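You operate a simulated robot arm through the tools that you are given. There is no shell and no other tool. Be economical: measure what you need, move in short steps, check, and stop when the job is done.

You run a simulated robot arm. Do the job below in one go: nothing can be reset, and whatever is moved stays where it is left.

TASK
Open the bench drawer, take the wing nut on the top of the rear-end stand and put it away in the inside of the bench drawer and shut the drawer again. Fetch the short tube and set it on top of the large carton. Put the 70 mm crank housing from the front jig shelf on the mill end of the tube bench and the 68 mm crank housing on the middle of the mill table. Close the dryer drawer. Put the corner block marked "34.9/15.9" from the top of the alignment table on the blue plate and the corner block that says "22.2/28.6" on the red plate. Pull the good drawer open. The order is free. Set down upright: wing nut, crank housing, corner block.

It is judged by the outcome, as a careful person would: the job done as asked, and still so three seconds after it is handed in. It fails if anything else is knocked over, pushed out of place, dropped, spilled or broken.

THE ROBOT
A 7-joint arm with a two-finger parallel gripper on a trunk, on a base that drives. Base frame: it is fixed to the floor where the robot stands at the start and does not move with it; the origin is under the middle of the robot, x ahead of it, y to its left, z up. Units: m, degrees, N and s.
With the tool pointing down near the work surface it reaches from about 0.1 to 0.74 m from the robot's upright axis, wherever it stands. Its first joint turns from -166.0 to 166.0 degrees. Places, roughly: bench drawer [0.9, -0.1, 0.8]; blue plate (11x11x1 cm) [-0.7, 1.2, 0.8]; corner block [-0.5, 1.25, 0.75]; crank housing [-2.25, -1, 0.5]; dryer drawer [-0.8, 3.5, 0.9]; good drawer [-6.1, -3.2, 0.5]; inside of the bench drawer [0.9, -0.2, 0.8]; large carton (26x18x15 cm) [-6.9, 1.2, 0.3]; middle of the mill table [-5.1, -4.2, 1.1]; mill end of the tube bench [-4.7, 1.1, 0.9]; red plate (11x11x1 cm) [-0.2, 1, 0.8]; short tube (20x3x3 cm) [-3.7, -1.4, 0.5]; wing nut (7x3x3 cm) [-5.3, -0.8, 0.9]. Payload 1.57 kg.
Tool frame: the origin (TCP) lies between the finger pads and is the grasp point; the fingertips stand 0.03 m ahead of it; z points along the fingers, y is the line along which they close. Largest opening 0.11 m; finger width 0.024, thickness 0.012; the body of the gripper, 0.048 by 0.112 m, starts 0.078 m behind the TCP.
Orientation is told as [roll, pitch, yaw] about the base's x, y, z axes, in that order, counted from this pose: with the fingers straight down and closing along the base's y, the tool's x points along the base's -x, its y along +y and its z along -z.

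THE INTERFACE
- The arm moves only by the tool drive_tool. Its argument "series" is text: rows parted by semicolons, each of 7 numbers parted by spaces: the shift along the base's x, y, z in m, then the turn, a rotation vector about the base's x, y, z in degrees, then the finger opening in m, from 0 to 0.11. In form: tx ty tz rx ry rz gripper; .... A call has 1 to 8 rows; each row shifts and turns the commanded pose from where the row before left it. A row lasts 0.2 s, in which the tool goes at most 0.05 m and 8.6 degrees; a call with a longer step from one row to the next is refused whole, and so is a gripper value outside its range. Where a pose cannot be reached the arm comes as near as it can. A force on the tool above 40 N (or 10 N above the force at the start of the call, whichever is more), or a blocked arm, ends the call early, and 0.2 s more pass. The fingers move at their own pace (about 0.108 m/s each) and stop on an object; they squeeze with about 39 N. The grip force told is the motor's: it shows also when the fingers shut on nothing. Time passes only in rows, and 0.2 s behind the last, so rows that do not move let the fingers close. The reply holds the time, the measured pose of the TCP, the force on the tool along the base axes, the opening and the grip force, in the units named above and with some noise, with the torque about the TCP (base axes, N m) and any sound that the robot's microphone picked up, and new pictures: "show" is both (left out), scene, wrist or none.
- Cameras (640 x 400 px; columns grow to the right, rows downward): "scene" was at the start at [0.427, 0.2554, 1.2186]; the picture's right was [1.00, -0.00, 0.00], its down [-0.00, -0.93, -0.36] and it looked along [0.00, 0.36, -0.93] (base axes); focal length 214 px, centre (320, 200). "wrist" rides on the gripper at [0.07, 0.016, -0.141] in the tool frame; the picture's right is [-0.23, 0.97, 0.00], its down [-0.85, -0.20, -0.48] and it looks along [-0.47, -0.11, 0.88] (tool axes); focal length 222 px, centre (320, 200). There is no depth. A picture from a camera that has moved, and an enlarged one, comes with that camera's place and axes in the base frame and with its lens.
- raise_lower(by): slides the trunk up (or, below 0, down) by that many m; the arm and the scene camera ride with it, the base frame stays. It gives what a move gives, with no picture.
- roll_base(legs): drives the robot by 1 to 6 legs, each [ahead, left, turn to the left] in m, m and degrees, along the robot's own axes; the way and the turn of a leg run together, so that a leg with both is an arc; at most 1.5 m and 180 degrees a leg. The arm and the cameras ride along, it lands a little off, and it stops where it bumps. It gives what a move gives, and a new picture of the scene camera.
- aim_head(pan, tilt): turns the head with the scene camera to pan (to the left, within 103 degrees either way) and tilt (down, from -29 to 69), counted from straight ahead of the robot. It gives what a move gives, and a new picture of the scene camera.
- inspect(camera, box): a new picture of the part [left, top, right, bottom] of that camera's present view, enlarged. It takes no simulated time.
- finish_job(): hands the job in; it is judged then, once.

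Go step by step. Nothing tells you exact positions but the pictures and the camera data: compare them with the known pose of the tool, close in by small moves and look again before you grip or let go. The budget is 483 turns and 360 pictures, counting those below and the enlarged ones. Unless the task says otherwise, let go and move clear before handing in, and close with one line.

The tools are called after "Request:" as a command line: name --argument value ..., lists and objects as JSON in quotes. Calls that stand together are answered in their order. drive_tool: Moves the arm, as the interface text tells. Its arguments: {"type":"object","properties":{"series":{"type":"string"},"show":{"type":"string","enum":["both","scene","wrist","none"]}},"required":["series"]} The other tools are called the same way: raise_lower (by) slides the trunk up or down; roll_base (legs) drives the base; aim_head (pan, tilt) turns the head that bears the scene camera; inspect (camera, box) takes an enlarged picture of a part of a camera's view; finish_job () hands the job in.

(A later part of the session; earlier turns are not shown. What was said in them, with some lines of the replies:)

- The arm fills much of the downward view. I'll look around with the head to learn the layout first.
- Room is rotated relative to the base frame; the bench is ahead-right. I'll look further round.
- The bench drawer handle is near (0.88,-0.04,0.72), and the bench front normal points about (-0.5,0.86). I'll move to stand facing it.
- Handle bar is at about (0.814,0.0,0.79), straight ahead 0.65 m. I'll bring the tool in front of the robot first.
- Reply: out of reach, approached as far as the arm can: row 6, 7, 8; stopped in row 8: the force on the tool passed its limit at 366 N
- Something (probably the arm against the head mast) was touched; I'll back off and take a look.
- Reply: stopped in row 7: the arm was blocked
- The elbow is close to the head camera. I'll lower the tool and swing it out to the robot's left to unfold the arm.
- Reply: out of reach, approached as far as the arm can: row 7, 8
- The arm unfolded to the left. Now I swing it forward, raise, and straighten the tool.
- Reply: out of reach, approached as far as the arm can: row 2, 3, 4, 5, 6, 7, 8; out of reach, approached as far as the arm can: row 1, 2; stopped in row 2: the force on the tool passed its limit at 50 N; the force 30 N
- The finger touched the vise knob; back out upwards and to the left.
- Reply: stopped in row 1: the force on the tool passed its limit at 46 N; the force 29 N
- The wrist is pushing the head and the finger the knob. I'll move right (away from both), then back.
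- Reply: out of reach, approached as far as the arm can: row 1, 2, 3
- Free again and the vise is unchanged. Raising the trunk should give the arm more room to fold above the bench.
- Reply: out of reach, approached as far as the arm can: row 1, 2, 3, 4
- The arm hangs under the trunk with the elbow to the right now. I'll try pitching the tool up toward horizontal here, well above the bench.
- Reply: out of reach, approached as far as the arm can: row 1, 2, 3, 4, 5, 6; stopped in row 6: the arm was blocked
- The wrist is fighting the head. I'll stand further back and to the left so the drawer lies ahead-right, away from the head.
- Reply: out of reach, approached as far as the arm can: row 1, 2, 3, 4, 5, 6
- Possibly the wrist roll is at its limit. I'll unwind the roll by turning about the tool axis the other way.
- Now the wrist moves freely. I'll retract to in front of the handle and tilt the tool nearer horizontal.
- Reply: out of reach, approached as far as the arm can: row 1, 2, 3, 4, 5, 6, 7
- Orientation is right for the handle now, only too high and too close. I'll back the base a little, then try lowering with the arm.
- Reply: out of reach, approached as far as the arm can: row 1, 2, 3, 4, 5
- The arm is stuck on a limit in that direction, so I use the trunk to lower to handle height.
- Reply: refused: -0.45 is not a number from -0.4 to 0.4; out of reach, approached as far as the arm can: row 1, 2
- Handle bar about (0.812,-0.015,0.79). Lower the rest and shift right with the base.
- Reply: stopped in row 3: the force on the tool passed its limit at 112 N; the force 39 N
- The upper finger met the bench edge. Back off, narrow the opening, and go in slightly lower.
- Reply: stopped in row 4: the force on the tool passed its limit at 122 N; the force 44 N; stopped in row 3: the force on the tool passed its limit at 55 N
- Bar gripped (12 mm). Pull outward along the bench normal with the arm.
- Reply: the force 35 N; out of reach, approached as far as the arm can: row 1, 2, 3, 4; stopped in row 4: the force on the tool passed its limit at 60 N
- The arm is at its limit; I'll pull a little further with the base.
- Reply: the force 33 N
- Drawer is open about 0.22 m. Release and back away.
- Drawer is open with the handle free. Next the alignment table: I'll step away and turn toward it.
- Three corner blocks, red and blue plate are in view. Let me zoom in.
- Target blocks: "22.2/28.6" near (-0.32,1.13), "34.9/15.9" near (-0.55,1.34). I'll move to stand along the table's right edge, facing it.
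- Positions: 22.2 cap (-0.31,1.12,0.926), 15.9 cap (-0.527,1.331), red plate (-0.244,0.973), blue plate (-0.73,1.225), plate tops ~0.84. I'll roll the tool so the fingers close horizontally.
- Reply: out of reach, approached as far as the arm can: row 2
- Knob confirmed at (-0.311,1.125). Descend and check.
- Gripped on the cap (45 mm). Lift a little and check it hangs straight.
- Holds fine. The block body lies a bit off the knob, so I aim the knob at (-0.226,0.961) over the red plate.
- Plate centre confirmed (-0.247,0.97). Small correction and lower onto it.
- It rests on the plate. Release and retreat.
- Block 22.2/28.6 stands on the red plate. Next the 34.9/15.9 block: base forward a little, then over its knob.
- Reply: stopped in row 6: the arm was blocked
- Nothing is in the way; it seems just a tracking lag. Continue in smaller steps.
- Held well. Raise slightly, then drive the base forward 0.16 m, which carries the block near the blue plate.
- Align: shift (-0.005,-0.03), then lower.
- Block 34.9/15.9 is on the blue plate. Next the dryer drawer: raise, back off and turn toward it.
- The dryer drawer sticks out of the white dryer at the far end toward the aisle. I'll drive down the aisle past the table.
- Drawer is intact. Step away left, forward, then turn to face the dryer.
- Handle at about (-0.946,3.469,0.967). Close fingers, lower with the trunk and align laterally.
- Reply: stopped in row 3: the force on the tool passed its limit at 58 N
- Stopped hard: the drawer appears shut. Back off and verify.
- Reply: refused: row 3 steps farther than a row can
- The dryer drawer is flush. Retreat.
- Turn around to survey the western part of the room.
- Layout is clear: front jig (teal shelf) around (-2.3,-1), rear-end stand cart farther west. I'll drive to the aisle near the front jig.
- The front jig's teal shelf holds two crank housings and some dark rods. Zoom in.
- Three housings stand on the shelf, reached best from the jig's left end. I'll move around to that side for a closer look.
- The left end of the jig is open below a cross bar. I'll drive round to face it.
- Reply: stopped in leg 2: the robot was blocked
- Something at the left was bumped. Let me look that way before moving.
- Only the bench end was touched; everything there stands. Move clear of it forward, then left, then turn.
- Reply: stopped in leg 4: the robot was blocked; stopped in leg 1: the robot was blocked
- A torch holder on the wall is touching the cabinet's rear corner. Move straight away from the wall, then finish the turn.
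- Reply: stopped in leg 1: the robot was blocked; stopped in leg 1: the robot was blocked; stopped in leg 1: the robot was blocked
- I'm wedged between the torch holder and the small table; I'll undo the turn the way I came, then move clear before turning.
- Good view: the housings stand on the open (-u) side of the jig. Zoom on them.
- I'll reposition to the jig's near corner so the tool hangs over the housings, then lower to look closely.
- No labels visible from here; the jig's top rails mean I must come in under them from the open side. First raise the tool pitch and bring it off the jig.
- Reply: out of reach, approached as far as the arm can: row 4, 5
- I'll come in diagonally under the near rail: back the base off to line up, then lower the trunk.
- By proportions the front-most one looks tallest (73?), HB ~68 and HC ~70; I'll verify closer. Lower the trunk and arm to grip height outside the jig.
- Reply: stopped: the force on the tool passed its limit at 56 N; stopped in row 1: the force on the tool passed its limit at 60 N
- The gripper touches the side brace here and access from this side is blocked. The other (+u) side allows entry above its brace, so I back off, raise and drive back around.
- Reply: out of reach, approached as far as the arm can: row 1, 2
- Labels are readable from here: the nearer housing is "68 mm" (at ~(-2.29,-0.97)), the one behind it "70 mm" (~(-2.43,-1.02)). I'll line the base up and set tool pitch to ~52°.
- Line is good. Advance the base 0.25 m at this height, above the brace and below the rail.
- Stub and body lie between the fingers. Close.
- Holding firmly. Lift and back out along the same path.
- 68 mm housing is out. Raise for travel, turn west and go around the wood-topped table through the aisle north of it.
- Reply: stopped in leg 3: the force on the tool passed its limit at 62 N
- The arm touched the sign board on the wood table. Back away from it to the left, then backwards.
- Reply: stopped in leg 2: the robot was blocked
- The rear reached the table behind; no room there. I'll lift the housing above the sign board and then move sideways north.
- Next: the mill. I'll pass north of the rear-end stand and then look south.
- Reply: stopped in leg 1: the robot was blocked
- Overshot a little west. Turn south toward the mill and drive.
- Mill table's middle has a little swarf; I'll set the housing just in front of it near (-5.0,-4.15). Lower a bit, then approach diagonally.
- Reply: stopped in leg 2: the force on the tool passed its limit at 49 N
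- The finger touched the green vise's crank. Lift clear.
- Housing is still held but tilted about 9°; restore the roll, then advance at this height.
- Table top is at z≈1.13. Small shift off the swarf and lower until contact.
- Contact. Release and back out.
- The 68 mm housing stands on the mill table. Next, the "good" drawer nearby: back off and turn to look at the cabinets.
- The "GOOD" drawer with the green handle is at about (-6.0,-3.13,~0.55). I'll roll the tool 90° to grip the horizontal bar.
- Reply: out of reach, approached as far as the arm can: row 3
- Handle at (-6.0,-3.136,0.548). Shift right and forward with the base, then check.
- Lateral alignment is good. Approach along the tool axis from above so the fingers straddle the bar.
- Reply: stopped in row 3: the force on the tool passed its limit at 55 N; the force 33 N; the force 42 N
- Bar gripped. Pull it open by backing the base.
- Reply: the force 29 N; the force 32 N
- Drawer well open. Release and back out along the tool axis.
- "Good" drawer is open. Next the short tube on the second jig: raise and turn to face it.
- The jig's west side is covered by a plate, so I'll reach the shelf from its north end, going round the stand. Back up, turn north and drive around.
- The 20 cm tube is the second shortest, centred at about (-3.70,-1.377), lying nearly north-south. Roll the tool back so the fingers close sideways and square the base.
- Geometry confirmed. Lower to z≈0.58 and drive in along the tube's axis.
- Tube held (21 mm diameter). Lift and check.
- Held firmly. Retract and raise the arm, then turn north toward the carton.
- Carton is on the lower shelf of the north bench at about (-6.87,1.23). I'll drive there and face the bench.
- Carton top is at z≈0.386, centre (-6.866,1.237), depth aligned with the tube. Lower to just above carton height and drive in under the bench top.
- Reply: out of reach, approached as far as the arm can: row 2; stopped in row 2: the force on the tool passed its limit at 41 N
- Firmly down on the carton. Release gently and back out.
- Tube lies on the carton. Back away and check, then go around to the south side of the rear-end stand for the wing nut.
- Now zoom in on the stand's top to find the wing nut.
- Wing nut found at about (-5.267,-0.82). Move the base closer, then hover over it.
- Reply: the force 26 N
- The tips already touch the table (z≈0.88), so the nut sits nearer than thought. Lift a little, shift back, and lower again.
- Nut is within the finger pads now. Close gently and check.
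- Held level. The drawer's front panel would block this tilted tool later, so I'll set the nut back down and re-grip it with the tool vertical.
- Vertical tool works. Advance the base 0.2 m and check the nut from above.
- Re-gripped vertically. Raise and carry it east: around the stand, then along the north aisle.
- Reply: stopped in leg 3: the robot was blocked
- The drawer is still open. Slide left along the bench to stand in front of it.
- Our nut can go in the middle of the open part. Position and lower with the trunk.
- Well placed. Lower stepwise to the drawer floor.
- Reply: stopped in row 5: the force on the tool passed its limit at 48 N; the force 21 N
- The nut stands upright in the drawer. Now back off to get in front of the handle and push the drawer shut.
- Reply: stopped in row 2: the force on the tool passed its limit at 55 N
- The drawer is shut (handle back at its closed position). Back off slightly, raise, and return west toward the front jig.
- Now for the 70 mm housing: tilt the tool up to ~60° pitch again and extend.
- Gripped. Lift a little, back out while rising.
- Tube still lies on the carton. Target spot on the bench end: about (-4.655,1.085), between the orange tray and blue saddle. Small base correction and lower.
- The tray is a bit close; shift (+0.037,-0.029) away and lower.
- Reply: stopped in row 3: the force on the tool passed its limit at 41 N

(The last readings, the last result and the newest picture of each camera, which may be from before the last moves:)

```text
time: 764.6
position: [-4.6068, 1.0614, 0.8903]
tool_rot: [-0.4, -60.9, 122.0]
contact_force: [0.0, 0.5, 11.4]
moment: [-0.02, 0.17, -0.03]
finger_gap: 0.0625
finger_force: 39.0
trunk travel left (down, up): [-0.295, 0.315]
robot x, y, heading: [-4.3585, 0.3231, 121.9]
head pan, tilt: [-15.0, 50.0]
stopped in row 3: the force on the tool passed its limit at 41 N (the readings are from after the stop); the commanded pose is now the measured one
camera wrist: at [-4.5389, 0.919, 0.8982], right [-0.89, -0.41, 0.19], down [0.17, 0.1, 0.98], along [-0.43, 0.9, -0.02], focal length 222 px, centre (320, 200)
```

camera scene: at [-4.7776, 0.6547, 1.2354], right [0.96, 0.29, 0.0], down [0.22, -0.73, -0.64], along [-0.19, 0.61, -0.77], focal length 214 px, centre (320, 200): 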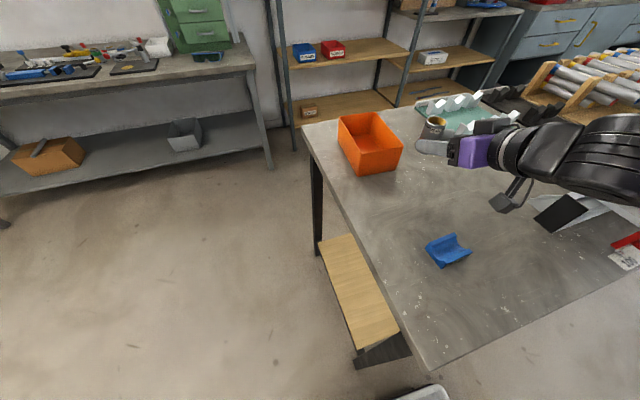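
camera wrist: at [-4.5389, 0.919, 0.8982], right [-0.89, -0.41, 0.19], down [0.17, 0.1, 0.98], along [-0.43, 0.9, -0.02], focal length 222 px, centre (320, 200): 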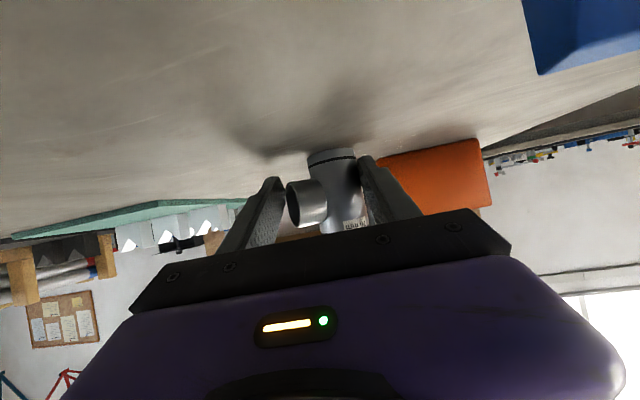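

Request:
drive_tool --series "0 0 0.002 0 0 0 0; 0 0 0 0 0 0 0.085; 0 0 0 0 0 0 0.09; 0.01 -0.018 0.012 0 0 0 0.09; 0.012 -0.022 0.02 0 0 0 0.09; 0.012 -0.022 0.03 0 0 0 0.09; 0.01 -0.02 0.04 0 0 0 0.09" --show "both"

```text
time: 766.2
position: [-4.5466, 1.0356, 0.9807]
tool_rot: [-0.1, -60.4, 121.7]
contact_force: [0.5, 0.8, -0.9]
moment: [0.01, 0.01, 0.0]
finger_gap: 0.0901
finger_force: 0.1
out of reach, approached as far as the arm can: row 5, 6, 7
trunk travel left (down, up): [-0.295, 0.315]
robot x, y, heading: [-4.3612, 0.322, 122.1]
head pan, tilt: [-15.0, 50.0]
camera scene: at [-4.7776, 0.6548, 1.2352], right [0.96, 0.29, 0.0], down [0.22, -0.73, -0.64], along [-0.19, 0.61, -0.77], focal length 214 px, centre (320, 200)
camera wrist: at [-4.4772, 0.8929, 0.9897], right [-0.89, -0.42, 0.2], down [0.17, 0.11, 0.98], along [-0.43, 0.9, -0.03], focal length 222 px, centre (320, 200)
```

scene: 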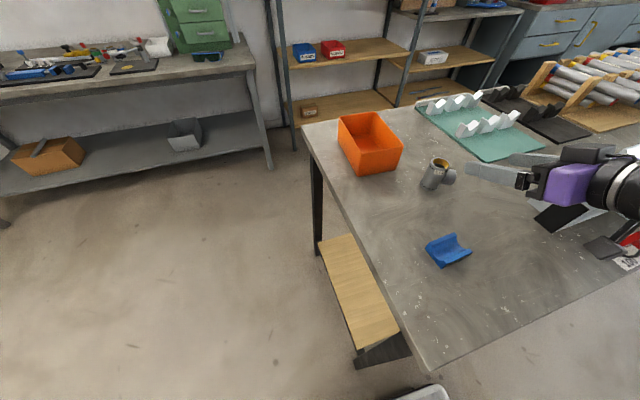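
wrist: 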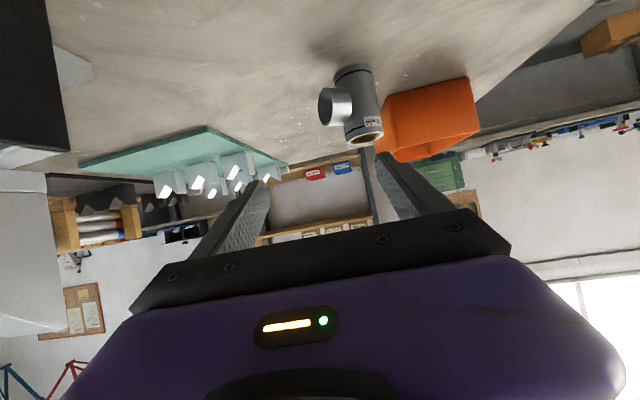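

The 70 mm housing stands on the bench's mill end. Raise straight up and back away, then take a last look.

Request:
raise_lower --by 0.3

Request:
roll_base --legs '[[-0.15, 0, 0]]'

Request:
inspect --camera "scene" --box '[0, 100, 480, 400]'

```text
time: 769.2
position: [-4.545, 1.0355, 1.2814]
tool_rot: [-0.1, -60.6, 121.7]
contact_force: [-0.3, 0.1, 0.2]
moment: [0.02, -0.04, 0.01]
finger_gap: 0.0902
finger_force: 0.0
trunk travel left (down, up): [-0.595, 0.015]
robot x, y, heading: [-4.3581, 0.3267, 121.9]
head pan, tilt: [-15.0, 50.0]
```

```text
time: 770.6
position: [-4.463, 0.9062, 1.2818]
tool_rot: [-0.1, -60.6, 121.6]
contact_force: [0.6, 0.2, -0.1]
moment: [0.02, 0.0, -0.03]
finger_gap: 0.0899
finger_force: 0.1
trunk travel left (down, up): [-0.595, 0.015]
robot x, y, heading: [-4.2803, 0.1926, 121.8]
head pan, tilt: [-15.0, 50.0]
camera scene: at [-4.6966, 0.5268, 1.5353], right [0.96, 0.29, 0.0], down [0.22, -0.73, -0.64], along [-0.19, 0.62, -0.77], focal length 214 px, centre (320, 200)
```

scene: 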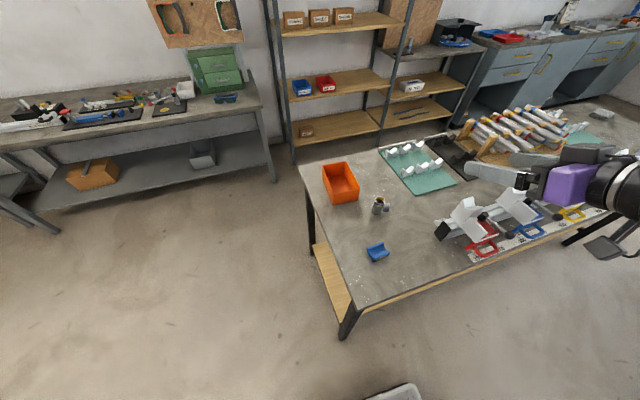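

```text
1.33 times, centred on (240, 250) of scene
camera zoom: at [-4.6966, 0.5268, 1.5353], right [0.96, 0.29, 0.0], down [0.22, -0.73, -0.64], along [-0.19, 0.62, -0.77], focal length 286 px, centre (427, 133)
```

zoom: 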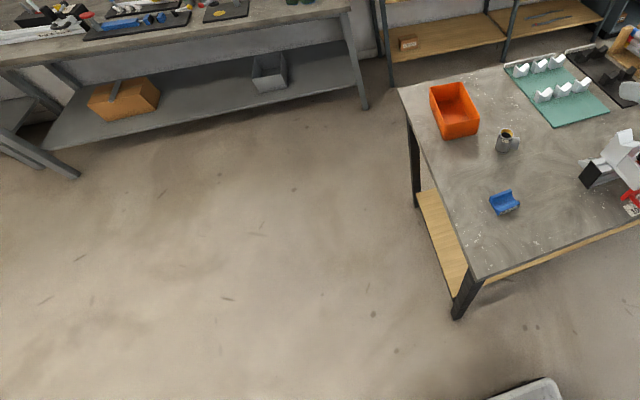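

The 70 mm housing stands on the bench end, the tube lies on the carton, and the robot is clear of everything. All parts of the job are finished, so I hand it in.

Request:
finish_job

```text
The job is handed in.
```

Every part of the job is done and handed in, but the robot and arm made unplanned contact along the way with the vise knob, a sign board, furniture and some fittings. Nothing looked knocked over or moved in the pictures I took, though I did not go back to check each spot at the end.
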